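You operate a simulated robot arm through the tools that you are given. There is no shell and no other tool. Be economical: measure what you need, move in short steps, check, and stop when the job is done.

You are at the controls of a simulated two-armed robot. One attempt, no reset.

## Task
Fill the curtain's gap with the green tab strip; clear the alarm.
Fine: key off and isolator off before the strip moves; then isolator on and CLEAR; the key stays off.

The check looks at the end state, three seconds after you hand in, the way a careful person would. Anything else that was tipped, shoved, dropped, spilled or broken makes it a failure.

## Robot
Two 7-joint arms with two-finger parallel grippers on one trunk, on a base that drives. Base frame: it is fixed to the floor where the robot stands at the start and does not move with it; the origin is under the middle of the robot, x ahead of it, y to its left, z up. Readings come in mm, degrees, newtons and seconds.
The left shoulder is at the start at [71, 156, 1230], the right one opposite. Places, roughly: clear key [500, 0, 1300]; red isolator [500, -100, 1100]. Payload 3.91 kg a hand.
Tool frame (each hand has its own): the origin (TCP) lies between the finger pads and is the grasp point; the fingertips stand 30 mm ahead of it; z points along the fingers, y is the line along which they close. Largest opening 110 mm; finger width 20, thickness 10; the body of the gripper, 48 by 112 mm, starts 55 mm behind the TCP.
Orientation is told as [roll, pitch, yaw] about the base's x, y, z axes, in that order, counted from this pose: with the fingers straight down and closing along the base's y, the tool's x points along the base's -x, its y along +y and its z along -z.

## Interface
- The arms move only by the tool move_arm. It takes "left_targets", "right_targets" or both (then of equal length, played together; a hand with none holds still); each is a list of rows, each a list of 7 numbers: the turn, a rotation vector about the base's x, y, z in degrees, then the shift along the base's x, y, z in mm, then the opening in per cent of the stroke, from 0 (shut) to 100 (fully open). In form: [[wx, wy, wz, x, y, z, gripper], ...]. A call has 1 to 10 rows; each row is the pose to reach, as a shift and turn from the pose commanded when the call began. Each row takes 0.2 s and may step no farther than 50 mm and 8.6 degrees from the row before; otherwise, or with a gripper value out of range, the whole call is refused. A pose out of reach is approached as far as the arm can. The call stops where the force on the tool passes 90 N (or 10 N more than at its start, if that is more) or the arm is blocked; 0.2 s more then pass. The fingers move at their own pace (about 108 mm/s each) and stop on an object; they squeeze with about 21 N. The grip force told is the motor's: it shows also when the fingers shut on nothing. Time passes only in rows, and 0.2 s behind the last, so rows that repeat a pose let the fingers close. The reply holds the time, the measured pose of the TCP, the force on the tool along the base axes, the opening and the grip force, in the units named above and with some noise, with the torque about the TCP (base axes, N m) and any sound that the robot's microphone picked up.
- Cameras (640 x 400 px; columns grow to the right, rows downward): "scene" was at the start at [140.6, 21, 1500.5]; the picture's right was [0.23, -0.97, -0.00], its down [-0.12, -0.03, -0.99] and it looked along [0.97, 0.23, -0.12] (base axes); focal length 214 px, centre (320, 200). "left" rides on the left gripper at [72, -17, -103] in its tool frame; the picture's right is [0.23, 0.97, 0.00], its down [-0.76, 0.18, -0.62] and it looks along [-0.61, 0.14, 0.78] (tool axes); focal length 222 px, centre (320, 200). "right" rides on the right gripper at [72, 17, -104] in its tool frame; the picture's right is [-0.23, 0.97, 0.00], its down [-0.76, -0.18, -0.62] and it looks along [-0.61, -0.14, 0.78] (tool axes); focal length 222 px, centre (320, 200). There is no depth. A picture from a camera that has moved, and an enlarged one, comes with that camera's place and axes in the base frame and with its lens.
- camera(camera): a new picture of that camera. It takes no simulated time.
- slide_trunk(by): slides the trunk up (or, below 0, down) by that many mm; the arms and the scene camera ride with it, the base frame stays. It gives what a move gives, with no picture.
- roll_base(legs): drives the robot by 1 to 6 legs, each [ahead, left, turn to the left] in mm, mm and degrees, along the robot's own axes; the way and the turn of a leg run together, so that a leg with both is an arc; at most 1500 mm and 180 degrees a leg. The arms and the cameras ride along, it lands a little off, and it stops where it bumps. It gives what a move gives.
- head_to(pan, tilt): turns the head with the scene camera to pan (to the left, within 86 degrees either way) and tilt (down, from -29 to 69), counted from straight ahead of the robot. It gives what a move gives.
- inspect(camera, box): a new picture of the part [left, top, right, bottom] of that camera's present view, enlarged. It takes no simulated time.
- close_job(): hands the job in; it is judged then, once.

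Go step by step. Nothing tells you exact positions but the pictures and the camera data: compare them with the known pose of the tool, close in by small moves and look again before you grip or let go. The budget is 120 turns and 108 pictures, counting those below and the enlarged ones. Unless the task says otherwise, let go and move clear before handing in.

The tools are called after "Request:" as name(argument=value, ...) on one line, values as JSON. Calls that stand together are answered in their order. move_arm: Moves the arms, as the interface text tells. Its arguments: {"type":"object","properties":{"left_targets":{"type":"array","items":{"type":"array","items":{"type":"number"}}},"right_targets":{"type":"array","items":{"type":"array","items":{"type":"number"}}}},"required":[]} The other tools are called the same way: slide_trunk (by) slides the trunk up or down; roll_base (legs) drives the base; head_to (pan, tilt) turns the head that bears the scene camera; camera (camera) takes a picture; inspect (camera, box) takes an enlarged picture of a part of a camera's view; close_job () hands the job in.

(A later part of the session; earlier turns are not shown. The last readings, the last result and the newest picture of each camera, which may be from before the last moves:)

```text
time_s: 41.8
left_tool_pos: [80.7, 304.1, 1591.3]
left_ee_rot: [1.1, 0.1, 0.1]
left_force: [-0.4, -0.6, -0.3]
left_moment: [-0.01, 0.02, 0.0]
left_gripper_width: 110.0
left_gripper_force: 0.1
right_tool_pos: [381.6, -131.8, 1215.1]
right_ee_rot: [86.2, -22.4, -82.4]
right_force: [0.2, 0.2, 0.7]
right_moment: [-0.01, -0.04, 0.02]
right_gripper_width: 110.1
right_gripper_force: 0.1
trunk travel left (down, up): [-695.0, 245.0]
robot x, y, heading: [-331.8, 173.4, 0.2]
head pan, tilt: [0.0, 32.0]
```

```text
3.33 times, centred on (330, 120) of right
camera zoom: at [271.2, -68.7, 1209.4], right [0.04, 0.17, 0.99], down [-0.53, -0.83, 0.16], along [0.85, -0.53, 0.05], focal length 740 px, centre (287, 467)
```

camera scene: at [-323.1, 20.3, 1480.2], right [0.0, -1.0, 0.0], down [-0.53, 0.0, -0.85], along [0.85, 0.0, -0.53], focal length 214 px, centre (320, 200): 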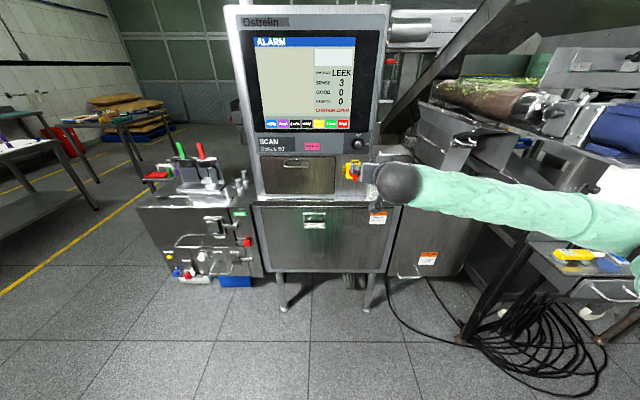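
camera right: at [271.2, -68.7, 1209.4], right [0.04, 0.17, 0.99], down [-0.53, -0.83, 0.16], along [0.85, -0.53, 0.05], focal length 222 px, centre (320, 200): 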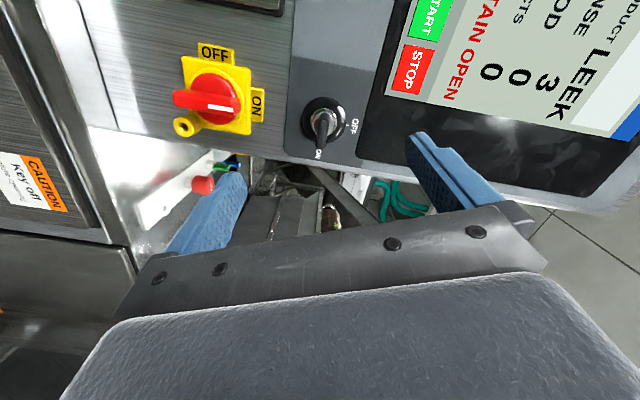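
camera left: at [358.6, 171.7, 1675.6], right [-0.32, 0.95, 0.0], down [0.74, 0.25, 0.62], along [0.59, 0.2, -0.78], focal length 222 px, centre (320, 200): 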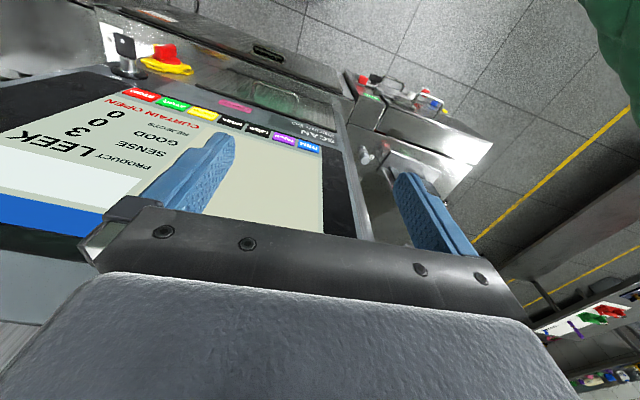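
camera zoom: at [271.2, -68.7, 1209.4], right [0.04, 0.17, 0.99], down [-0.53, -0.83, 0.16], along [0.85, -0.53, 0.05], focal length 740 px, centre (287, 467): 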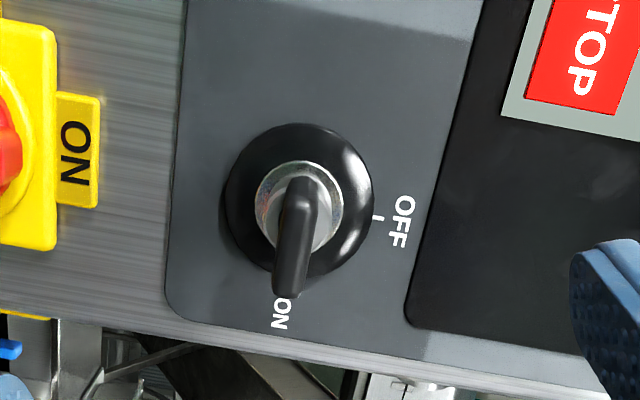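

The key bow is edge-on between the fingers' line, centred near [470, -122, 1212]. I move the open fingers around it and check before closing.

Request:
move_arm(right_targets=[[0, 0, 0, 30, 6, -1, 100], [0, 0, 0, 62, 11, -3, 100], [0, 0, 0, 62, 11, -3, 60], [0, 0, 0, 62, 11, -3, 45]])

Request:
camera(camera="right")

Request:
inspect(camera="scene", box=[320, 100, 440, 200])

```text
time_s: 42.8
left_tool_pos: [82.7, 306.6, 1592.3]
left_ee_rot: [0.9, 0.2, 0.3]
left_force: [0.7, 1.1, -0.1]
left_moment: [-0.07, 0.01, 0.01]
left_gripper_width: 110.0
left_gripper_force: 0.0
right_tool_pos: [408.8, -122.4, 1193.9]
right_ee_rot: [87.4, -22.5, -82.9]
right_force: [0.0, 0.3, -0.2]
right_moment: [0.02, -0.01, -0.02]
right_gripper_width: 49.3
right_gripper_force: 0.1
right hand out of reach, approached as far as the arm can: row 1, 2, 3, 4
trunk travel left (down, up): [-695.0, 245.0]
robot x, y, heading: [-333.6, 171.7, 0.2]
head pan, tilt: [0.0, 32.0]
```

```text
71 pictures are left
camera right: at [298.4, -61.2, 1185.5], right [0.02, 0.17, 0.99], down [-0.53, -0.83, 0.15], along [0.85, -0.53, 0.07], focal length 222 px, centre (320, 200)
```

right: 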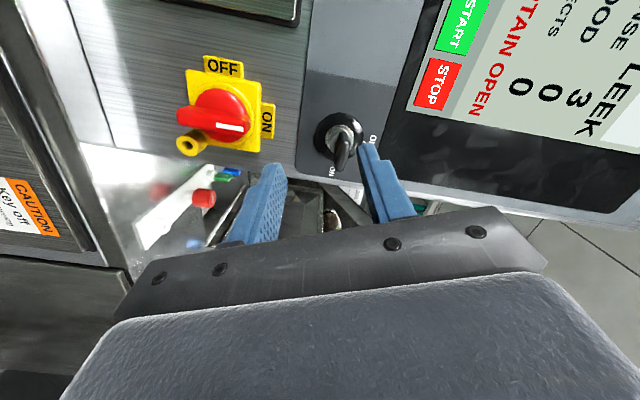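

```text
4.00 times, centred on (380, 150) of scene
camera zoom: at [-193.6, 174.9, 1480.2], right [0.0, -1.0, 0.0], down [-0.53, 0.0, -0.85], along [0.85, 0.0, -0.53], focal length 858 px, centre (80, 400)
```

zoom: 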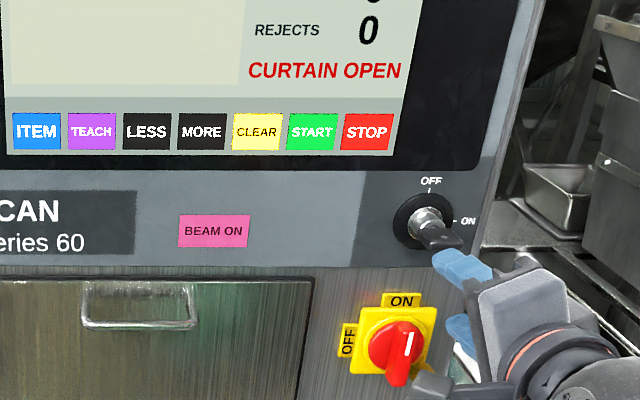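

The arm is near a joint limit, so I'll let the trunk and base do the fine approach: first settle the command, raise 17 mm, then drive forward.

Request:
move_arm(right_targets=[[0, 0, 0, -34, -1, -18, 45]])

Request:
slide_trunk(by=17)

Request:
roll_base(legs=[[32, 0, 0]])

Request:
camera(camera="right")

```text
time_s: 43.2
left_tool_pos: [77.8, 301.4, 1591.1]
left_ee_rot: [1.4, 0.0, 0.3]
left_force: [-0.4, -0.3, -0.6]
left_moment: [0.05, -0.03, 0.0]
left_gripper_width: 110.1
left_gripper_force: 0.0
right_tool_pos: [372.9, -127.9, 1176.1]
right_ee_rot: [86.3, -22.2, -82.6]
right_force: [-0.7, 0.2, 0.1]
right_moment: [-0.03, 0.0, 0.04]
right_gripper_width: 49.5
right_gripper_force: 0.1
trunk travel left (down, up): [-695.0, 245.0]
robot x, y, heading: [-334.3, 173.8, -0.2]
head pan, tilt: [0.0, 32.0]
```

```text
time_s: 43.9
left_tool_pos: [82.0, 304.7, 1608.1]
left_ee_rot: [1.1, 0.2, 0.3]
left_force: [-0.6, 0.0, 0.1]
left_moment: [-0.04, 0.0, 0.03]
left_gripper_width: 110.0
left_gripper_force: 0.1
right_tool_pos: [373.9, -125.7, 1193.1]
right_ee_rot: [86.2, -22.3, -82.6]
right_force: [0.0, -0.1, 0.3]
right_moment: [0.0, -0.01, -0.03]
right_gripper_width: 49.8
right_gripper_force: 0.1
trunk travel left (down, up): [-712.0, 228.0]
robot x, y, heading: [-328.9, 172.0, 0.0]
head pan, tilt: [0.0, 32.0]
```

```text
time_s: 44.7
left_tool_pos: [109.6, 303.5, 1608.8]
left_ee_rot: [1.1, 0.0, 0.4]
left_force: [-0.9, 0.1, 0.0]
left_moment: [0.01, -0.04, -0.03]
left_gripper_width: 109.8
left_gripper_force: 0.0
right_tool_pos: [403.4, -126.0, 1193.8]
right_ee_rot: [86.3, -22.4, -82.6]
right_force: [0.4, 0.7, -0.6]
right_moment: [0.01, 0.0, -0.01]
right_gripper_width: 49.7
right_gripper_force: 0.1
trunk travel left (down, up): [-712.0, 228.0]
robot x, y, heading: [-301.1, 172.2, -0.1]
head pan, tilt: [0.0, 32.0]
```

```text
69 pictures are left
camera right: at [293.4, -63.3, 1187.0], right [0.04, 0.17, 0.99], down [-0.53, -0.83, 0.16], along [0.85, -0.53, 0.05], focal length 222 px, centre (320, 200)
```

right: 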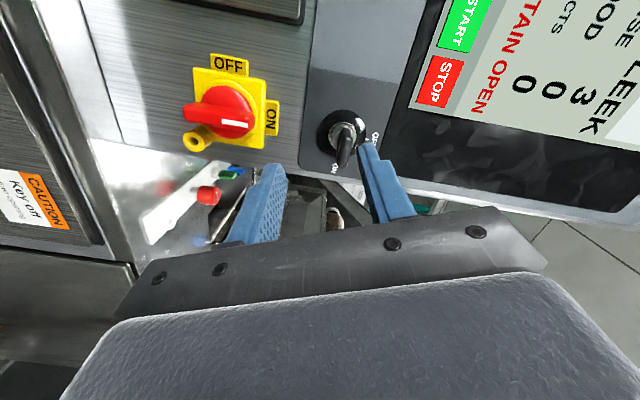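

Request:
slide_trunk(by=18)

Request:
roll_base(legs=[[40, 2, 0]])

Request:
camera(camera="right")

Request:
inspect(camera="scene", box=[320, 100, 440, 200])

```text
time_s: 45.4
left_tool_pos: [116.2, 304.7, 1626.6]
left_ee_rot: [1.1, 0.2, 0.4]
left_force: [1.2, 0.3, 0.0]
left_moment: [-0.01, 0.03, 0.01]
left_gripper_width: 109.8
left_gripper_force: 0.0
right_tool_pos: [406.4, -125.5, 1208.8]
right_ee_rot: [86.1, -22.2, -82.5]
right_force: [-0.3, 0.2, 0.8]
right_moment: [-0.01, -0.06, 0.01]
right_gripper_width: 49.5
right_gripper_force: 0.0
trunk travel left (down, up): [-730.0, 210.0]
robot x, y, heading: [-303.7, 169.8, 0.1]
head pan, tilt: [0.0, 32.0]
```

```text
time_s: 46.2
left_tool_pos: [148.8, 305.9, 1627.5]
left_ee_rot: [1.1, 0.0, 0.3]
left_force: [-0.4, 0.5, -0.5]
left_moment: [0.01, -0.01, -0.02]
left_gripper_width: 109.9
left_gripper_force: 0.1
right_tool_pos: [441.5, -122.5, 1211.3]
right_ee_rot: [86.3, -22.3, -82.6]
right_force: [0.3, -0.1, 0.7]
right_moment: [-0.04, 0.0, -0.01]
right_gripper_width: 49.5
right_gripper_force: 0.0
trunk travel left (down, up): [-730.0, 210.0]
robot x, y, heading: [-266.1, 176.5, 0.3]
head pan, tilt: [0.0, 32.0]
```

```text
68 pictures are left
camera right: at [332.0, -61.0, 1205.3], right [0.04, 0.17, 0.99], down [-0.53, -0.83, 0.16], along [0.85, -0.53, 0.05], focal length 222 px, centre (320, 200)
```

right: 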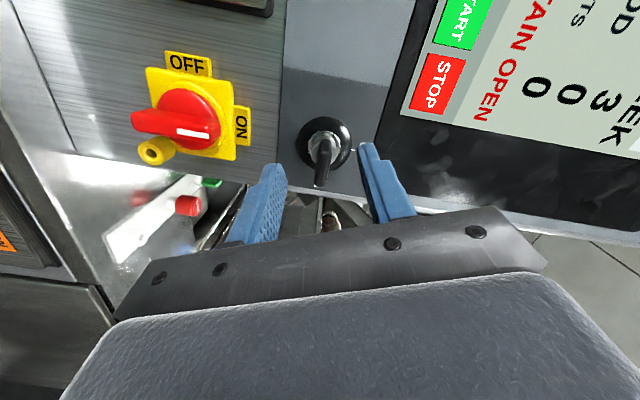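

```text
4.00 times, centred on (380, 150) of scene
camera zoom: at [-125.9, 174.5, 1515.7], right [0.0, -1.0, 0.0], down [-0.53, 0.0, -0.85], along [0.85, 0.0, -0.53], focal length 858 px, centre (80, 400)
```

zoom: 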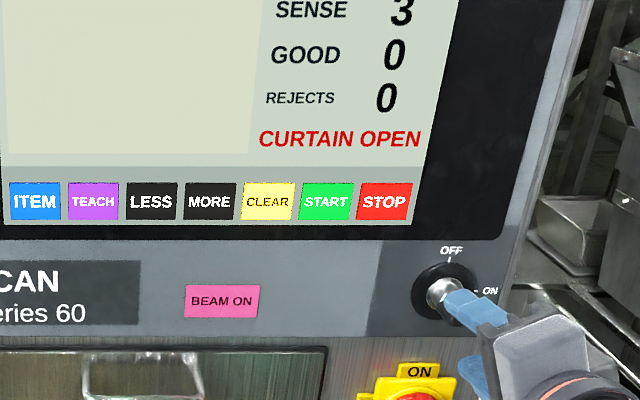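

The bow lies between the fingers. I go 8 mm deeper and close on it.

Request:
move_arm(right_targets=[[0, 0, 0, 8, 0, 0, 45], [0, 0, 0, 8, 0, 0, 20], [0, 0, 0, 8, 0, 0, 0], [0, 0, 0, 8, 0, 0, 0]])

Request:
camera(camera="right")

```text
time_s: 47.2
left_tool_pos: [148.5, 306.4, 1628.2]
left_ee_rot: [1.2, 0.0, 0.3]
left_force: [-0.4, 0.5, 0.0]
left_moment: [0.02, 0.0, -0.02]
left_gripper_width: 109.9
left_gripper_force: 0.0
right_tool_pos: [451.1, -124.0, 1211.0]
right_ee_rot: [86.3, -22.3, -82.6]
right_force: [-9.8, -1.3, 1.5]
right_moment: [-0.03, -0.04, -0.02]
right_gripper_width: 8.7
right_gripper_force: 20.9
trunk travel left (down, up): [-730.0, 210.0]
robot x, y, heading: [-260.7, 170.4, 0.4]
head pan, tilt: [0.0, 32.0]
```

```text
66 pictures are left
camera right: at [340.8, -61.4, 1204.6], right [0.04, 0.17, 0.99], down [-0.53, -0.83, 0.16], along [0.85, -0.53, 0.05], focal length 222 px, centre (320, 200)
```

right: 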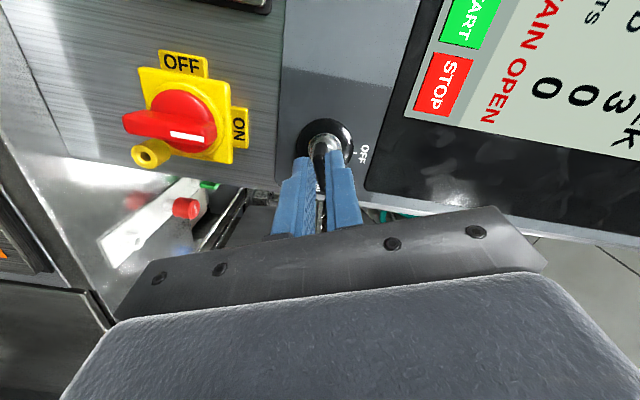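

The key is held (8.7 mm). I turn it counter-clockwise in two stages.

Request:
move_arm(right_targets=[[-8.5, 0, 0, -2, 0, 0, 0], [-17, 0, 0, -2, 0, 0, 0], [-25.5, 0, 0, -2, 0, 0, 0], [-34, 0, 0, -2, 0, 0, 0]])

Request:
camera(camera="right")

```text
time_s: 48.1
left_tool_pos: [151.8, 304.8, 1626.4]
left_ee_rot: [1.1, 0.1, 0.1]
left_force: [-0.1, 0.2, -0.2]
left_moment: [0.0, -0.01, -0.03]
left_gripper_width: 110.1
left_gripper_force: 0.1
right_tool_pos: [434.7, -192.6, 1197.5]
right_ee_rot: [82.9, -55.6, -85.0]
right_force: [-0.8, -0.6, -0.1]
right_moment: [0.0, 0.0, 0.0]
right_gripper_width: 0.3
right_gripper_force: 20.3
right hand out of reach, approached as far as the arm can: row 1, 2, 3, 4
trunk travel left (down, up): [-730.0, 210.0]
robot x, y, heading: [-262.3, 172.2, -0.1]
head pan, tilt: [0.0, 32.0]
stopped in row 4 (right hand): the arm was blocked; the commanded pose is now the measured one
```

```text
65 pictures are left
camera right: at [329.2, -136.5, 1154.4], right [0.06, 0.68, 0.73], down [-0.59, -0.57, 0.57], along [0.8, -0.47, 0.37], focal length 222 px, centre (320, 200)
```

right: 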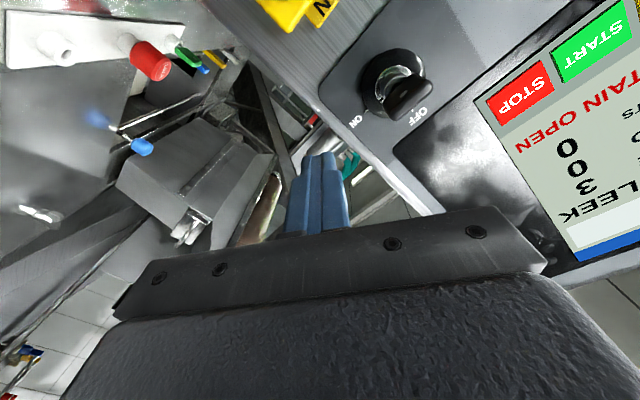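

The arm couldn't follow and slid off the key, but the key looks to have turned. I check it closely.

Request:
inspect(camera="right", box=[320, 20, 480, 140])

Request:
inspect(camera="scene", box=[340, 120, 440, 200])

```text
3.33 times, centred on (400, 80) of right
camera zoom: at [329.2, -136.5, 1154.4], right [0.06, 0.68, 0.73], down [-0.59, -0.57, 0.57], along [0.8, -0.47, 0.37], focal length 740 px, centre (53, 600)
```

zoom: 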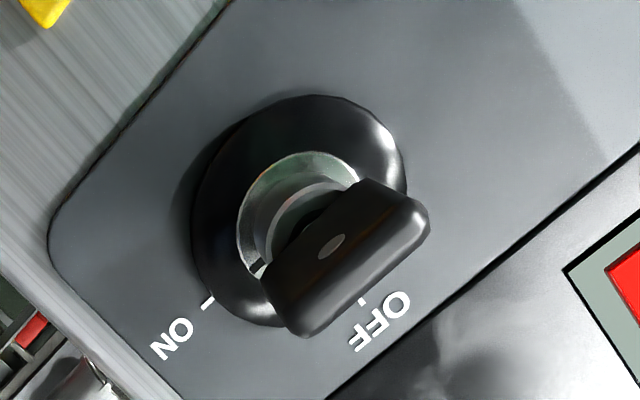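

```text
5.00 times, centred on (390, 160) of scene
camera zoom: at [-122.5, 173.6, 1515.1], right [0.0, -1.0, 0.0], down [-0.53, 0.0, -0.85], along [0.85, 0.0, -0.53], focal length 1072 px, centre (-30, 400)
```

zoom: 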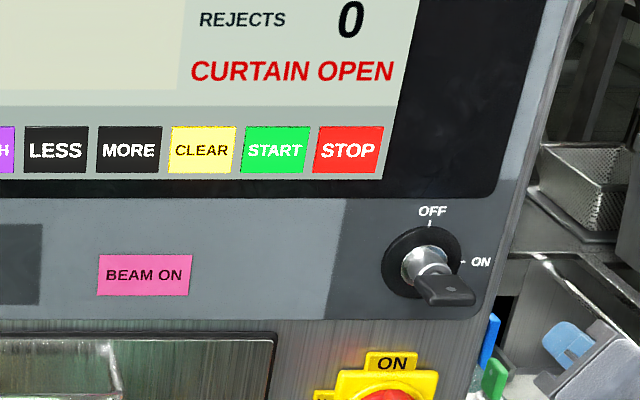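

The key is still at ON. The arm needs more room sideways, so I back off and shift left, then test the full roll range in free air.

Request:
roll_base(legs=[[-120, 0, 0], [0, 150, 0]])

Request:
move_arm(right_targets=[[0, 0, 0, 10, -40, 0, 40], [8.5, 0, 0, 20, -80, 5, 40], [17, 0, 0, 20, -80, 10, 40], [25.5, 0, 0, 20, -80, 15, 40], [34, 0, 0, 20, -80, 15, 40], [42.5, 0, 0, 20, -80, 15, 40], [51, 0, 0, 20, -80, 15, 40], [56, 0, 0, 20, -80, 15, 40]])

```text
time_s: 50.3
left_tool_pos: [35.1, 455.7, 1627.2]
left_ee_rot: [1.1, 0.1, 0.3]
left_force: [1.5, 0.4, 0.5]
left_moment: [-0.01, 0.05, -0.04]
left_gripper_width: 109.7
left_gripper_force: 0.0
right_tool_pos: [318.0, -43.5, 1196.9]
right_ee_rot: [82.7, -55.4, -84.7]
right_force: [0.0, 0.2, -0.2]
right_moment: [-0.01, 0.0, 0.01]
right_gripper_width: 0.1
right_gripper_force: 20.8
trunk travel left (down, up): [-730.0, 210.0]
robot x, y, heading: [-382.1, 322.3, 0.3]
head pan, tilt: [0.0, 32.0]
```

```text
time_s: 52.1
left_tool_pos: [34.4, 454.2, 1627.5]
left_ee_rot: [1.1, 0.1, 0.2]
left_force: [-0.3, 0.0, 0.0]
left_moment: [0.0, -0.01, 0.01]
left_gripper_width: 110.1
left_gripper_force: 0.2
right_tool_pos: [337.2, -121.9, 1212.4]
right_ee_rot: [87.2, 0.6, -87.0]
right_force: [1.2, 0.2, -1.1]
right_moment: [0.02, 0.01, -0.02]
right_gripper_width: 44.0
right_gripper_force: 0.1
trunk travel left (down, up): [-730.0, 210.0]
robot x, y, heading: [-378.3, 326.5, 0.3]
head pan, tilt: [0.0, 32.0]
```

Full roll of 90° reached without limits. I advance part way and test the return roll in free air.

Request:
move_arm(right_targets=[[-8, 0, 0, 30, 0, 0, 40], [-16, 0, 0, 50, 0, 0, 40], [-24, 0, 0, 50, 0, 0, 40], [-32, 0, 0, 50, 0, 0, 40], [-40, 0, 0, 50, 0, 0, 40], [-48, 0, 0, 50, 0, 0, 40], [-56, 0, 0, 50, 0, 0, 40], [-64, 0, 0, 50, 0, 0, 40], [-72, 0, 0, 50, 0, 0, 40], [-80, 0, 0, 50, 0, 0, 40]])

Request:
move_arm(right_targets=[[-8, 0, 0, 0, 0, 0, 40], [-14, 0, 0, 0, 0, 0, 40]])

```text
time_s: 54.3
left_tool_pos: [35.1, 453.9, 1627.0]
left_ee_rot: [1.2, 0.1, 0.3]
left_force: [0.1, 0.4, 0.3]
left_moment: [-0.01, 0.03, 0.01]
left_gripper_width: 110.3
left_gripper_force: 0.0
right_tool_pos: [389.1, -122.7, 1212.3]
right_ee_rot: [71.1, -79.3, -73.6]
right_force: [-0.1, 1.1, -1.0]
right_moment: [-0.02, 0.01, 0.02]
right_gripper_width: 44.1
right_gripper_force: 0.1
trunk travel left (down, up): [-730.0, 210.0]
robot x, y, heading: [-380.3, 322.5, 0.3]
head pan, tilt: [0.0, 32.0]
```

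```text
time_s: 54.9
left_tool_pos: [33.8, 455.0, 1627.2]
left_ee_rot: [1.1, 0.1, 0.3]
left_force: [0.2, 0.2, 0.4]
left_moment: [-0.01, 0.01, 0.02]
left_gripper_width: 109.8
left_gripper_force: 0.0
right_tool_pos: [387.8, -123.6, 1212.9]
right_ee_rot: [-53.5, -85.3, 50.6]
right_force: [0.9, 0.1, 0.0]
right_moment: [0.02, 0.01, 0.0]
right_gripper_width: 44.0
right_gripper_force: 0.1
trunk travel left (down, up): [-730.0, 210.0]
robot x, y, heading: [-381.9, 322.8, 0.1]
head pan, tilt: [0.0, 32.0]
```

The whole turn is reachable. I roll back to 90° and look at the alignment with the key.

Request:
move_arm(right_targets=[[8.5, 0, 0, 0, 0, 0, 40], [17, 0, 0, 0, 0, 0, 40], [25.5, 0, 0, 0, 0, 0, 40], [34, 0, 0, 0, 0, 0, 40], [42.5, 0, 0, 0, 0, 0, 40], [51, 0, 0, 0, 0, 0, 40], [59.5, 0, 0, 0, 0, 0, 40], [68, 0, 0, 0, 0, 0, 40], [76.5, 0, 0, 10, 0, 0, 40], [85, 0, 0, 20, 0, 0, 40]])

Request:
move_arm(right_targets=[[8.5, 0, 0, 0, 0, 0, 40]])

Request:
camera(camera="right")

```text
time_s: 57.1
left_tool_pos: [34.6, 453.8, 1625.4]
left_ee_rot: [1.1, 0.1, 0.3]
left_force: [0.9, 0.2, 0.2]
left_moment: [0.0, 0.0, -0.01]
left_gripper_width: 110.1
left_gripper_force: 0.0
right_tool_pos: [408.2, -121.5, 1212.7]
right_ee_rot: [86.7, -8.5, -87.0]
right_force: [0.9, -0.1, -1.0]
right_moment: [-0.01, 0.04, 0.01]
right_gripper_width: 44.1
right_gripper_force: 0.1
trunk travel left (down, up): [-730.0, 210.0]
robot x, y, heading: [-374.7, 318.6, 0.2]
head pan, tilt: [0.0, 32.0]
```

```text
time_s: 57.5
left_tool_pos: [34.8, 454.9, 1626.5]
left_ee_rot: [1.0, 0.1, 0.3]
left_force: [0.1, 0.0, -0.7]
left_moment: [0.02, 0.01, -0.01]
left_gripper_width: 110.1
left_gripper_force: 0.1
right_tool_pos: [407.6, -122.7, 1211.3]
right_ee_rot: [87.1, 0.0, -87.0]
right_force: [0.3, 0.5, -0.3]
right_moment: [-0.01, 0.0, -0.02]
right_gripper_width: 44.0
right_gripper_force: 0.1
trunk travel left (down, up): [-730.0, 210.0]
robot x, y, heading: [-383.9, 321.3, 0.4]
head pan, tilt: [0.0, 32.0]
```

```text
62 pictures are left
camera right: at [303.0, -54.9, 1233.2], right [0.06, -0.22, 0.97], down [-0.59, -0.79, -0.15], along [0.8, -0.57, -0.18], focal length 222 px, centre (320, 200)
```

right: 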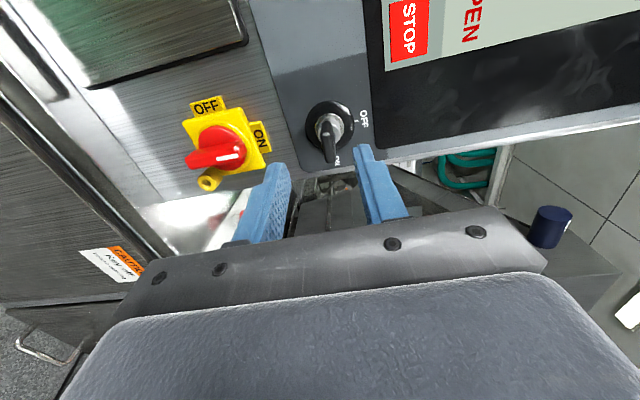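

Request:
move_arm(right_targets=[[0, 0, 0, 22, 2, 2, 40], [0, 0, 0, 44, 4, 3, 40], [0, 0, 0, 44, 4, 3, 20], [0, 0, 0, 44, 4, 3, 0], [0, 0, 0, 44, 4, 3, 0]])

Request:
camera(camera="right")

```text
time_s: 58.7
left_tool_pos: [34.5, 453.3, 1627.5]
left_ee_rot: [1.1, 0.1, 0.3]
left_force: [1.2, -0.2, 0.0]
left_moment: [0.01, 0.01, 0.01]
left_gripper_width: 109.9
left_gripper_force: 0.0
right_tool_pos: [452.9, -119.3, 1214.7]
right_ee_rot: [86.9, 0.0, -87.0]
right_force: [-4.0, -1.2, -4.0]
right_moment: [0.03, 0.06, -0.06]
right_gripper_width: 9.0
right_gripper_force: 20.7
trunk travel left (down, up): [-730.0, 210.0]
robot x, y, heading: [-378.4, 319.6, 0.4]
head pan, tilt: [0.0, 32.0]
```

```text
61 pictures are left
camera right: at [347.7, -53.0, 1235.8], right [0.06, -0.22, 0.97], down [-0.59, -0.79, -0.15], along [0.8, -0.57, -0.18], focal length 222 px, centre (320, 200)
```

right: 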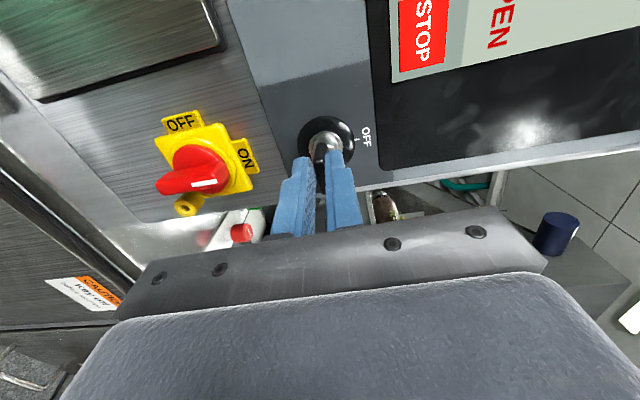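

The key is gripped squarely again; now I turn it counter-clockwise.

Request:
move_arm(right_targets=[[-8.5, 0, 0, 0, 0, 0, 0], [-17, 0, 0, 0, 0, 0, 0], [-25.5, 0, 0, 0, 0, 0, 0], [-34, 0, 0, 0, 0, 0, 0], [-42.5, 0, 0, 0, 0, 0, 0], [-51, 0, 0, 0, 0, 0, 0], [-59.5, 0, 0, 0, 0, 0, 0], [-68, 0, 0, 0, 0, 0, 0], [-76.5, 0, 0, 0, 0, 0, 0], [-85, 0, 0, 0, 0, 0, 0]])

Request:
camera(camera="right")

```text
time_s: 60.9
left_tool_pos: [35.1, 452.7, 1626.2]
left_ee_rot: [1.3, 0.2, 0.2]
left_force: [-0.2, -0.4, -0.3]
left_moment: [0.0, 0.02, -0.03]
left_gripper_width: 109.9
left_gripper_force: 0.0
right_tool_pos: [452.3, -120.6, 1214.8]
right_ee_rot: [55.2, -84.2, -58.2]
right_force: [-6.0, -4.4, -14.1]
right_moment: [0.11, 0.83, -0.2]
right_gripper_width: 8.9
right_gripper_force: 21.3
trunk travel left (down, up): [-730.0, 210.0]
robot x, y, heading: [-381.4, 321.2, 0.1]
head pan, tilt: [0.0, 32.0]
```

```text
60 pictures are left
camera right: at [347.0, -92.8, 1149.0], right [0.06, 0.95, 0.31], down [-0.59, -0.21, 0.78], along [0.8, -0.23, 0.55], focal length 222 px, centre (320, 200)
```

right: 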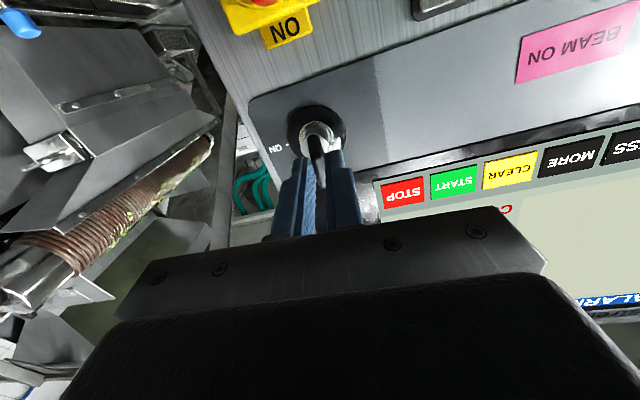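

The key has turned nearly a quarter. A few more degrees, then I let go, back off and check.

Request:
move_arm(right_targets=[[-5, 0, 0, 0, 0, 0, 0], [-5, 0, 0, 0, 0, 0, 0], [-5, 0, 0, 0, 0, 0, 40], [-5, 0, 0, 0, 0, 0, 40], [-5, 0, 0, -45, 0, 0, 40], [-5, 0, 0, -90, 0, 0, 40]])

Request:
camera(camera="right")

Request:
inspect(camera="scene", box=[380, 120, 500, 200])

```text
time_s: 62.3
left_tool_pos: [32.2, 453.8, 1627.1]
left_ee_rot: [1.1, 0.1, 0.4]
left_force: [-0.3, 0.1, 0.0]
left_moment: [-0.02, 0.03, -0.01]
left_gripper_width: 110.1
left_gripper_force: 0.1
right_tool_pos: [359.4, -116.2, 1217.7]
right_ee_rot: [-3.7, -87.1, 0.9]
right_force: [-0.6, 0.1, 0.2]
right_moment: [-0.01, -0.03, -0.02]
right_gripper_width: 44.0
right_gripper_force: 0.0
trunk travel left (down, up): [-730.0, 210.0]
robot x, y, heading: [-381.8, 321.1, 0.5]
head pan, tilt: [0.0, 32.0]
```

```text
59 pictures are left
camera right: at [254.0, -95.3, 1149.3], right [0.06, 0.97, 0.22], down [-0.59, -0.15, 0.79], along [0.8, -0.18, 0.57], focal length 222 px, centre (320, 200)
```

right: 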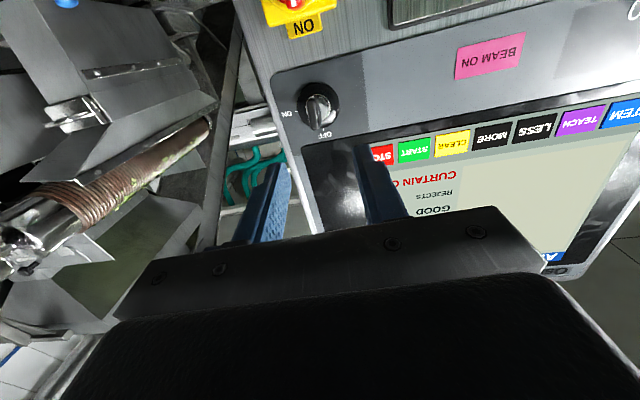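

```text
5.00 times, centred on (440, 160) of scene
camera zoom: at [-241.3, 322.3, 1515.3], right [0.0, -1.0, 0.0], down [-0.53, 0.0, -0.85], along [0.85, 0.0, -0.53], focal length 1072 px, centre (-280, 400)
```

zoom: 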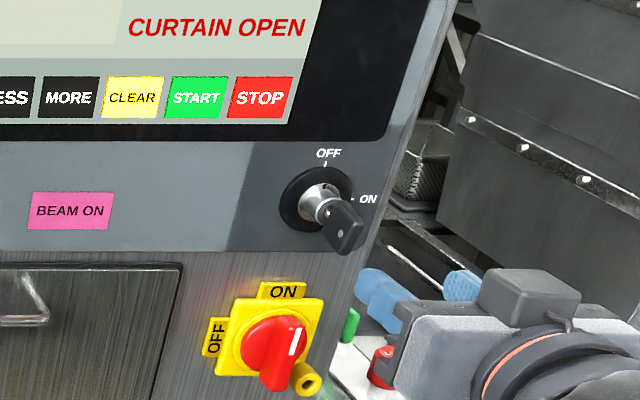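

The key is now upright at OFF. Next the isolator: handle upright, gripped across y, must turn another -90°; I test that roll in free air in front of it.

Request:
move_arm(right_targets=[[-8.5, 0, 0, -5, 0, -12, 60], [-17, 0, 0, -5, 0, -24, 60], [-25.5, 0, 0, -5, 0, -36, 60], [-34, 0, 0, -5, 0, -48, 60], [-42.5, 0, 0, -5, 0, -60, 60], [-51, 0, 0, -5, 0, -72, 60], [-59.5, 0, 0, -5, 0, -84, 60], [-68, 0, 0, -5, 0, -96, 60], [-76.5, 0, 0, -5, 0, -108, 60], [-85, 0, 0, -5, 0, -116, 60]])

Request:
camera(camera="right")

```text
time_s: 64.7
left_tool_pos: [34.6, 456.3, 1626.8]
left_ee_rot: [1.1, 0.2, 0.3]
left_force: [0.7, 0.0, -1.0]
left_moment: [0.0, 0.06, -0.02]
left_gripper_width: 110.1
left_gripper_force: 0.0
right_tool_pos: [321.4, -175.6, 1408.5]
right_ee_rot: [-92.1, -16.2, 87.3]
right_force: [-0.1, -0.1, -0.2]
right_moment: [0.01, -0.01, 0.03]
right_gripper_width: 66.1
right_gripper_force: 0.1
right hand out of reach, approached as far as the arm can: row 2, 3, 4, 5, 6, 7, 8, 9, 10
trunk travel left (down, up): [-730.0, 210.0]
robot x, y, heading: [-382.2, 319.9, 0.4]
head pan, tilt: [0.0, 32.0]
stopped in row 10 (right hand): the arm was blocked; the commanded pose is now the measured one
```

```text
57 pictures are left
camera right: at [217.6, -233.8, 1367.7], right [0.06, 0.49, -0.87], down [-0.6, 0.72, 0.36], along [0.8, 0.5, 0.33], focal length 222 px, centre (320, 200)
```

right: 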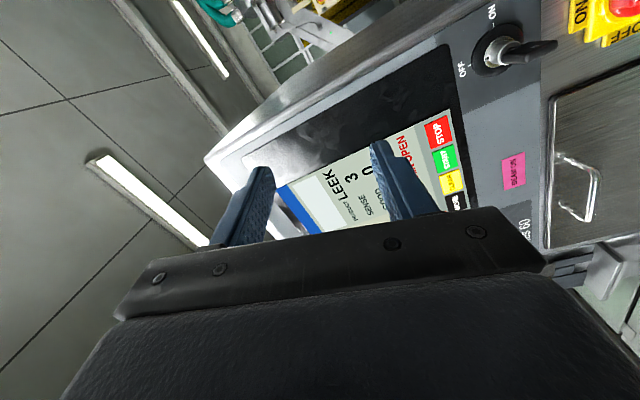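

The roll works but only with the hand higher relative to the shoulder, so I lower the trunk 300 mm and test at the isolator's height.

Request:
slide_trunk(by=-300)

Request:
move_arm(right_targets=[[-5, 0, 0, 0, 10, 0, 60], [-10, 0, 0, 0, 20, 0, 60], [-15, 0, 0, 0, 30, 0, 60], [-15, 0, 0, 0, 45, 0, 60]])

Request:
camera(camera="right")

Request:
camera(camera="scene")

```text
time_s: 67.7
left_tool_pos: [33.5, 454.2, 1327.1]
left_ee_rot: [1.1, 0.1, 0.4]
left_force: [0.6, 1.2, 0.6]
left_moment: [-0.01, 0.01, -0.01]
left_gripper_width: 110.0
left_gripper_force: 0.1
right_tool_pos: [322.0, -175.7, 1108.6]
right_ee_rot: [-92.0, -16.2, 87.4]
right_force: [-0.2, -0.1, -1.1]
right_moment: [-0.02, -0.03, 0.02]
right_gripper_width: 66.1
right_gripper_force: 0.1
trunk travel left (down, up): [-430.0, 510.0]
robot x, y, heading: [-378.2, 324.6, 0.3]
head pan, tilt: [0.0, 32.0]
```

```text
time_s: 68.7
left_tool_pos: [32.9, 453.9, 1326.5]
left_ee_rot: [1.1, 0.0, 0.3]
left_force: [-1.1, -0.1, 0.2]
left_moment: [0.03, -0.03, 0.0]
left_gripper_width: 109.9
left_gripper_force: 0.1
right_tool_pos: [299.8, -158.0, 1141.7]
right_ee_rot: [-90.5, -1.9, 87.0]
right_force: [0.2, 0.1, -1.2]
right_moment: [0.0, -0.01, 0.0]
right_gripper_width: 65.9
right_gripper_force: 0.1
right hand out of reach, approached as far as the arm can: row 1, 2, 3, 4
trunk travel left (down, up): [-430.0, 510.0]
robot x, y, heading: [-380.4, 324.9, -0.1]
head pan, tilt: [0.0, 32.0]
```

```text
56 pictures are left
camera right: at [193.5, -226.0, 1120.4], right [0.02, 0.26, -0.97], down [-0.58, 0.79, 0.2], along [0.81, 0.56, 0.17], focal length 222 px, centre (320, 200)
```

right: 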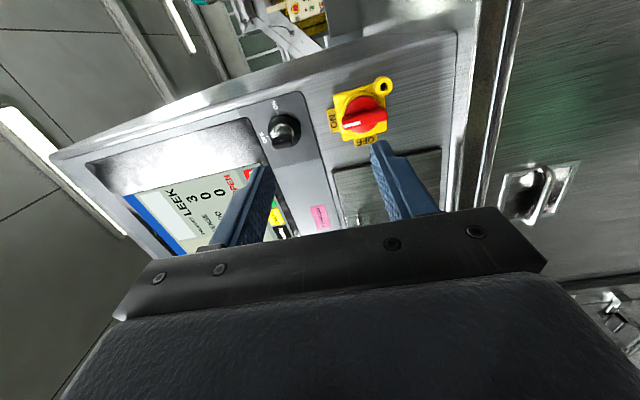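

```text
55 pictures are left
camera scene: at [-240.5, 321.2, 1215.2], right [0.0, -1.0, 0.0], down [-0.53, 0.0, -0.85], along [0.85, 0.0, -0.53], focal length 214 px, centre (320, 200)
```

scene: 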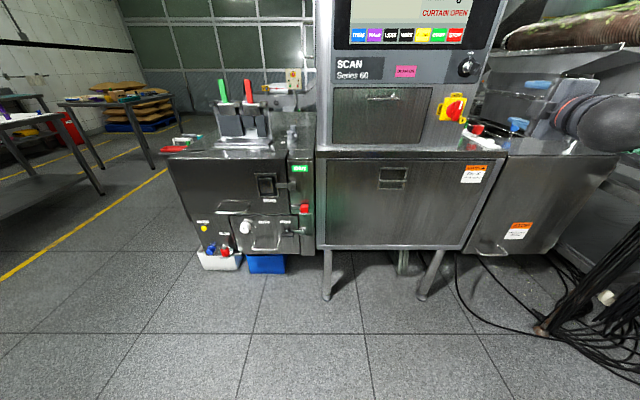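

Roll -88° is reachable here. I lower 45 mm more and test rolling back to 0 at this height.

Request:
slide_trunk(by=-45)

Request:
move_arm(right_targets=[[8.5, 0, 0, 10, 0, 0, 60], [17, 0, 0, 20, 0, 0, 60], [25.5, 0, 0, 30, 0, 0, 60], [34, 0, 0, 40, 0, 0, 60], [42.5, 0, 0, 40, 0, 0, 60], [51, 0, 0, 40, 0, 0, 60], [59.5, 0, 0, 40, 0, 0, 60], [68, 0, 0, 40, 0, 0, 60], [76.5, 0, 0, 40, 0, 0, 60], [85, 0, 0, 40, 0, 0, 60]])

Request:
camera(camera="right")

```text
time_s: 69.6
left_tool_pos: [33.1, 453.8, 1282.6]
left_ee_rot: [1.1, 0.1, 0.4]
left_force: [0.3, 0.1, 0.4]
left_moment: [0.01, 0.0, 0.01]
left_gripper_width: 109.8
left_gripper_force: 0.1
right_tool_pos: [300.1, -159.2, 1097.0]
right_ee_rot: [-90.5, -2.1, 87.1]
right_force: [-0.2, 0.1, -0.1]
right_moment: [-0.01, 0.01, 0.02]
right_gripper_width: 65.9
right_gripper_force: 0.1
trunk travel left (down, up): [-385.0, 555.0]
robot x, y, heading: [-379.0, 321.7, 0.1]
head pan, tilt: [0.0, 32.0]
```

```text
time_s: 71.8
left_tool_pos: [33.7, 454.2, 1283.2]
left_ee_rot: [1.0, 0.1, 0.2]
left_force: [-0.3, -0.4, -0.1]
left_moment: [-0.03, 0.04, 0.01]
left_gripper_width: 110.0
left_gripper_force: 0.1
right_tool_pos: [340.1, -159.6, 1096.3]
right_ee_rot: [-45.1, -85.9, 44.4]
right_force: [-1.6, 0.3, 0.7]
right_moment: [0.04, 0.02, 0.0]
right_gripper_width: 66.1
right_gripper_force: 0.0
trunk travel left (down, up): [-385.0, 555.0]
robot x, y, heading: [-383.5, 319.2, 0.4]
head pan, tilt: [0.0, 32.0]
```

```text
54 pictures are left
camera right: at [233.7, -144.6, 1027.3], right [0.02, 0.98, 0.18], down [-0.58, -0.13, 0.8], along [0.81, -0.12, 0.57], focal length 222 px, centre (320, 200)
```

right: 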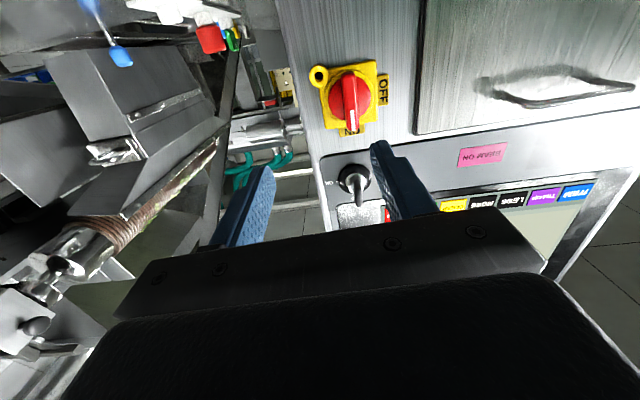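

The full turn is reachable at this relative place. I bring the hand to the isolator with the base: left 34 mm and forward 100 mm.

Request:
roll_base(legs=[[100, 34, 0]])

Request:
camera(camera="right")

Request:
inspect(camera="scene", box=[400, 60, 540, 160])

```text
time_s: 72.9
left_tool_pos: [134.9, 489.3, 1281.2]
left_ee_rot: [1.1, 0.2, 0.3]
left_force: [0.4, 0.7, -0.6]
left_moment: [0.02, 0.04, -0.01]
left_gripper_width: 110.2
left_gripper_force: 0.1
right_tool_pos: [440.0, -123.0, 1094.6]
right_ee_rot: [-45.6, -85.7, 45.0]
right_force: [0.3, 0.5, -0.5]
right_moment: [0.02, -0.05, 0.01]
right_gripper_width: 65.9
right_gripper_force: 0.0
trunk travel left (down, up): [-385.0, 555.0]
robot x, y, heading: [-285.1, 354.7, 0.2]
head pan, tilt: [0.0, 32.0]
```

```text
53 pictures are left
camera right: at [334.7, -108.7, 1026.6], right [0.02, 0.98, 0.17], down [-0.58, -0.13, 0.8], along [0.81, -0.12, 0.57], focal length 222 px, centre (320, 200)
```

right: 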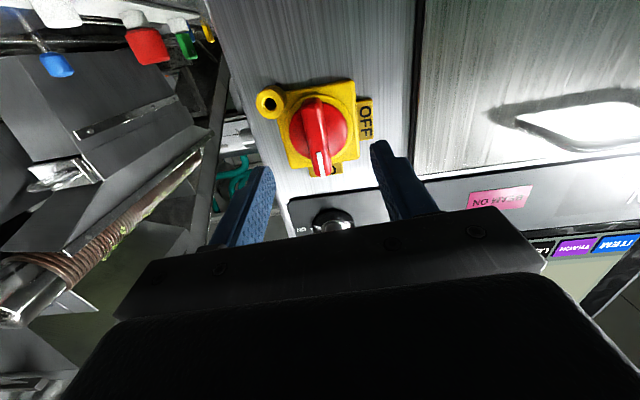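

```text
4.00 times, centred on (470, 110) of scene
camera zoom: at [-139.6, 357.0, 1169.9], right [0.0, -1.0, 0.0], down [-0.53, 0.0, -0.85], along [0.85, 0.0, -0.53], focal length 858 px, centre (-280, 560)
```

zoom: 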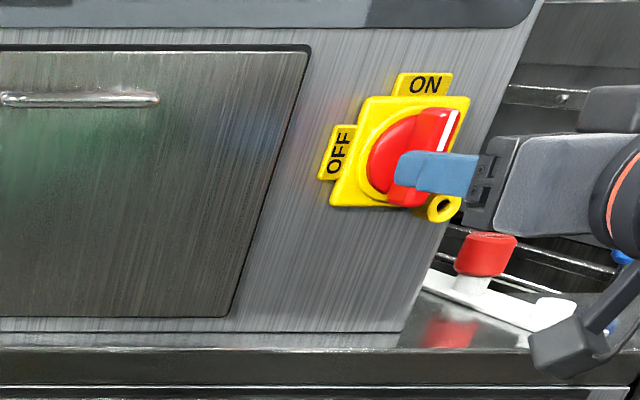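

Well aligned: handle at about [508, -123, 1090]. I drive 40 mm further so the fingers straddle it, then look.

Request:
roll_base(legs=[[40, 0, 0]])

Request:
slide_trunk(by=-4)

Request:
camera(camera="right")

Request:
inspect(camera="scene", box=[420, 40, 560, 140])

```text
time_s: 73.8
left_tool_pos: [176.3, 490.5, 1281.0]
left_ee_rot: [1.0, 0.3, 0.3]
left_force: [1.6, -0.6, 0.0]
left_moment: [-0.03, 0.09, -0.01]
left_gripper_width: 110.0
left_gripper_force: 0.0
right_tool_pos: [482.3, -123.1, 1094.1]
right_ee_rot: [-44.7, -85.6, 44.2]
right_force: [0.5, -0.1, -0.3]
right_moment: [-0.03, -0.04, -0.01]
right_gripper_width: 65.9
right_gripper_force: 0.1
trunk travel left (down, up): [-385.0, 555.0]
robot x, y, heading: [-241.8, 359.2, 0.1]
head pan, tilt: [0.0, 32.0]
```

```text
time_s: 74.3
left_tool_pos: [174.3, 489.3, 1277.4]
left_ee_rot: [1.0, 0.2, 0.5]
left_force: [0.1, 0.0, -0.3]
left_moment: [0.01, 0.01, 0.0]
left_gripper_width: 110.2
left_gripper_force: 0.1
right_tool_pos: [478.2, -124.0, 1093.0]
right_ee_rot: [-46.1, -85.7, 45.5]
right_force: [-0.3, 0.2, -0.6]
right_moment: [-0.01, 0.02, 0.04]
right_gripper_width: 66.3
right_gripper_force: 0.1
trunk travel left (down, up): [-381.0, 559.0]
robot x, y, heading: [-240.7, 357.9, 0.2]
head pan, tilt: [0.0, 32.0]
```

```text
51 pictures are left
camera right: at [373.3, -109.2, 1023.2], right [0.02, 0.98, 0.17], down [-0.58, -0.13, 0.8], along [0.81, -0.12, 0.57], focal length 222 px, centre (320, 200)
```

right: 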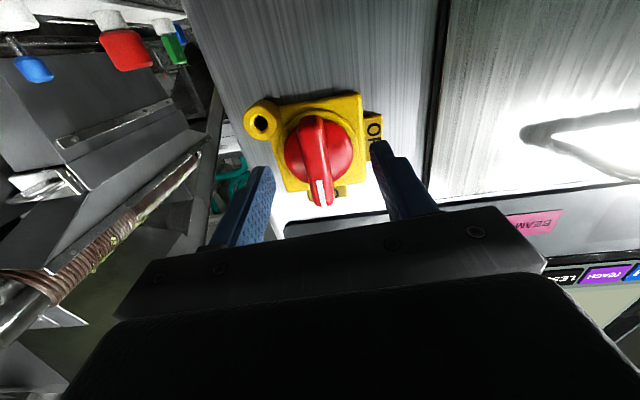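

```text
4.00 times, centred on (490, 90) of scene
camera zoom: at [-101.2, 356.5, 1166.1], right [0.0, -1.0, 0.0], down [-0.53, 0.0, -0.85], along [0.85, 0.0, -0.53], focal length 858 px, centre (-360, 640)
```

zoom: 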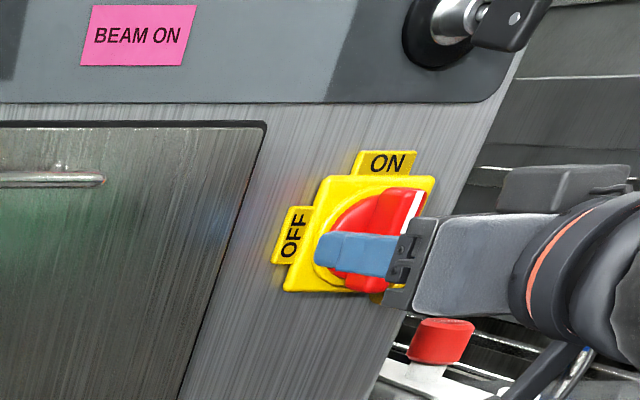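

Request:
move_arm(right_targets=[[0, 0, 0, 0, 0, -2, 40], [0, 0, 0, 0, 0, -2, 20], [0, 0, 0, 0, 0, -2, 0], [0, 0, 0, 0, 0, -2, 0]])

Request:
camera(camera="right")

```text
time_s: 75.3
left_tool_pos: [171.7, 488.9, 1277.2]
left_ee_rot: [1.2, 0.1, 0.3]
left_force: [-1.0, -0.1, 0.2]
left_moment: [-0.01, -0.03, 0.0]
left_gripper_width: 109.9
left_gripper_force: 0.1
right_tool_pos: [479.4, -125.3, 1091.1]
right_ee_rot: [-46.3, -85.8, 45.5]
right_force: [4.4, -10.7, 8.3]
right_moment: [0.06, 0.05, 0.01]
right_gripper_width: 16.0
right_gripper_force: 45.5
trunk travel left (down, up): [-381.0, 559.0]
robot x, y, heading: [-243.7, 356.8, 0.1]
head pan, tilt: [0.0, 32.0]
```

```text
49 pictures are left
camera right: at [373.8, -111.1, 1021.8], right [0.02, 0.98, 0.18], down [-0.59, -0.13, 0.8], along [0.81, -0.12, 0.57], focal length 222 px, centre (320, 200)
```

right: 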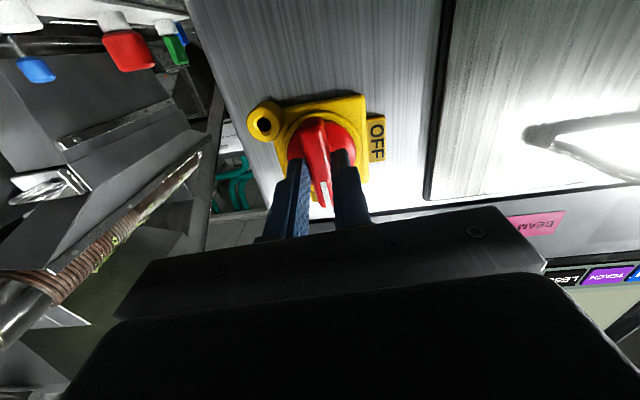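

The handle is gripped. I turn it toward OFF along a small arc about its pivot.

Request:
move_arm(right_targets=[[-8.5, 0, 0, 0, 1.2, 0, 0], [-17, 0, 0, 0, 2.3, -0.3, 0], [-25.5, 0, 0, 0, 3.4, -0.8, 0], [-34, 0, 0, 0, 4.5, -1.4, 0], [-42.5, 0, 0, 0, 5.4, -2.1, 0], [-51, 0, 0, 0, 6.2, -3, 0], [-59.5, 0, 0, 0, 6.9, -3.9, 0], [-68, 0, 0, 0, 7.4, -5, 0], [-76.5, 0, 0, 0, 7.8, -6.1, 0], [-85, 0, 0, 0, 8, -7.3, 0]])

Request:
camera(camera="right")

```text
time_s: 76.9
left_tool_pos: [172.6, 488.3, 1276.5]
left_ee_rot: [1.1, 0.0, 0.3]
left_force: [0.5, -0.7, -0.1]
left_moment: [0.0, 0.01, 0.0]
left_gripper_width: 110.0
left_gripper_force: 0.1
right_tool_pos: [479.2, -126.1, 1090.4]
right_ee_rot: [-89.5, -29.9, 86.0]
right_force: [-6.4, -14.5, 5.4]
right_moment: [0.01, 0.84, -1.39]
right_gripper_width: 16.0
right_gripper_force: 45.4
trunk travel left (down, up): [-381.0, 559.0]
robot x, y, heading: [-240.3, 354.8, 0.3]
head pan, tilt: [0.0, 32.0]
stopped in row 7 (right hand): the force on the tool passed its limit at 92 N (the readings are from after the stop); the commanded pose is now the measured one
```

```text
48 pictures are left
camera right: at [373.0, -173.3, 1040.3], right [0.04, 0.68, -0.73], down [-0.58, 0.61, 0.54], along [0.81, 0.4, 0.42], focal length 222 px, centre (320, 200)
```

right: 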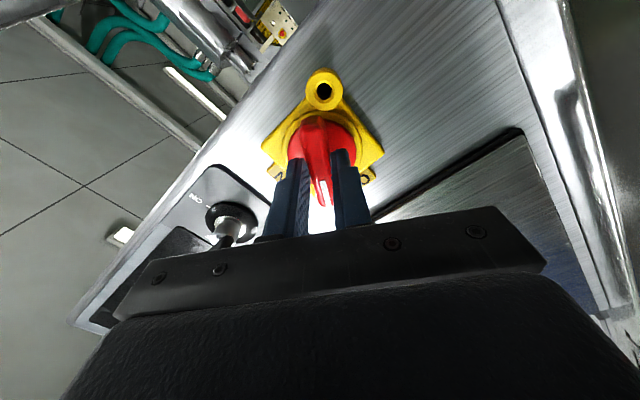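

It has turned about 57° and the pivot is at the TCP itself, so I continue with pure rotation.

Request:
move_arm(right_targets=[[-8, 0, 0, 0, 0, 0, 0], [-16, 0, 0, 0, 0, 0, 0], [-24, 0, 0, 0, 0, 0, 0], [-31, 0, 0, 0, 0, 0, 0]])

Request:
camera(camera="right")

```text
time_s: 77.9
left_tool_pos: [171.8, 486.1, 1278.9]
left_ee_rot: [1.3, 0.1, 0.3]
left_force: [0.5, -0.9, 0.0]
left_moment: [0.01, -0.02, 0.01]
left_gripper_width: 109.9
left_gripper_force: 0.0
right_tool_pos: [479.7, -126.5, 1091.3]
right_ee_rot: [-91.0, -6.0, 86.5]
right_force: [-8.0, -30.8, 9.4]
right_moment: [-0.03, 0.2, -1.08]
right_gripper_width: 16.0
right_gripper_force: 45.4
right hand out of reach, approached as far as the arm can: row 4
trunk travel left (down, up): [-381.0, 559.0]
robot x, y, heading: [-237.8, 356.5, -0.0]
head pan, tilt: [0.0, 32.0]
```

```text
47 pictures are left
camera right: at [373.0, -190.0, 1064.2], right [0.04, 0.33, -0.94], down [-0.58, 0.78, 0.25], along [0.81, 0.54, 0.22], focal length 222 px, centre (320, 200)
```

right: 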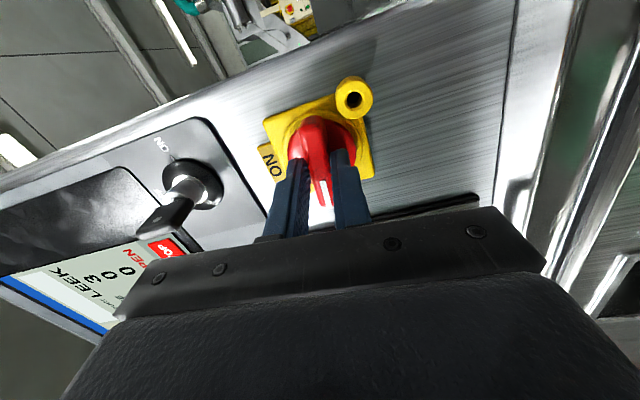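

About -84° turned. I open and back the base off to see whether it sits at OFF.

Request:
move_arm(right_targets=[[0, 0, 0, 0, 0, 0, 40], [0, 0, 0, 0, 0, 0, 60], [0, 0, 0, 0, 0, 0, 60]])

Request:
roll_base(legs=[[-100, 0, 0]])

Request:
camera(camera="right")

Request:
inspect(camera="scene", box=[400, 40, 540, 140])

```text
time_s: 78.7
left_tool_pos: [173.4, 488.1, 1277.8]
left_ee_rot: [1.1, 0.2, 0.3]
left_force: [0.2, 0.3, 0.5]
left_moment: [-0.01, 0.0, 0.02]
left_gripper_width: 109.8
left_gripper_force: 0.0
right_tool_pos: [480.6, -123.2, 1090.8]
right_ee_rot: [-90.9, -6.0, 86.7]
right_force: [-0.4, 0.0, 0.1]
right_moment: [0.01, 0.01, 0.01]
right_gripper_width: 65.8
right_gripper_force: 0.0
trunk travel left (down, up): [-381.0, 559.0]
robot x, y, heading: [-243.4, 357.3, 0.1]
head pan, tilt: [0.0, 32.0]
```

```text
time_s: 79.9
left_tool_pos: [72.3, 488.3, 1278.7]
left_ee_rot: [1.1, 0.0, 0.3]
left_force: [-0.3, -0.1, 0.4]
left_moment: [0.05, -0.01, 0.03]
left_gripper_width: 110.2
left_gripper_force: 0.1
right_tool_pos: [380.0, -124.9, 1093.1]
right_ee_rot: [-91.0, -5.9, 86.7]
right_force: [-1.1, -0.5, -0.1]
right_moment: [-0.03, 0.03, 0.03]
right_gripper_width: 66.0
right_gripper_force: 0.0
trunk travel left (down, up): [-381.0, 559.0]
robot x, y, heading: [-340.4, 355.1, 0.1]
head pan, tilt: [0.0, 32.0]
```

```text
46 pictures are left
camera right: at [273.7, -188.0, 1065.4], right [0.04, 0.33, -0.94], down [-0.58, 0.78, 0.24], along [0.81, 0.54, 0.22], focal length 222 px, centre (320, 200)
```

right: 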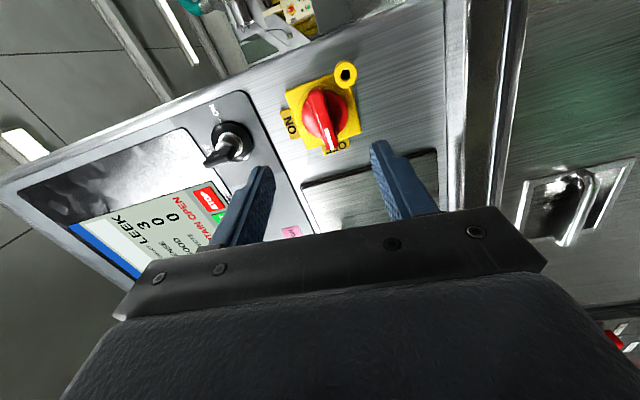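

```text
4.00 times, centred on (470, 90) of scene
camera zoom: at [-201.3, 355.6, 1166.4], right [0.0, -1.0, 0.0], down [-0.53, 0.0, -0.85], along [0.85, 0.0, -0.53], focal length 858 px, centre (-280, 640)
```

zoom: 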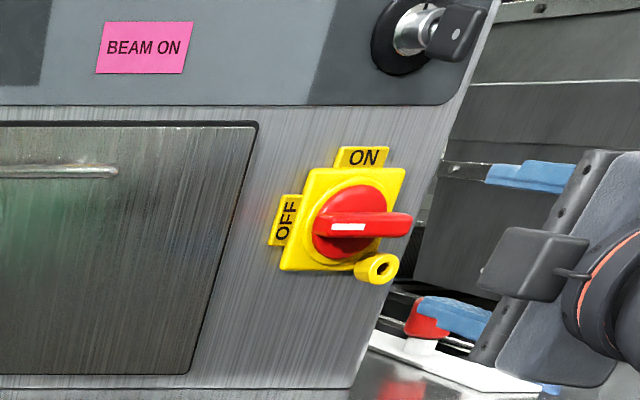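

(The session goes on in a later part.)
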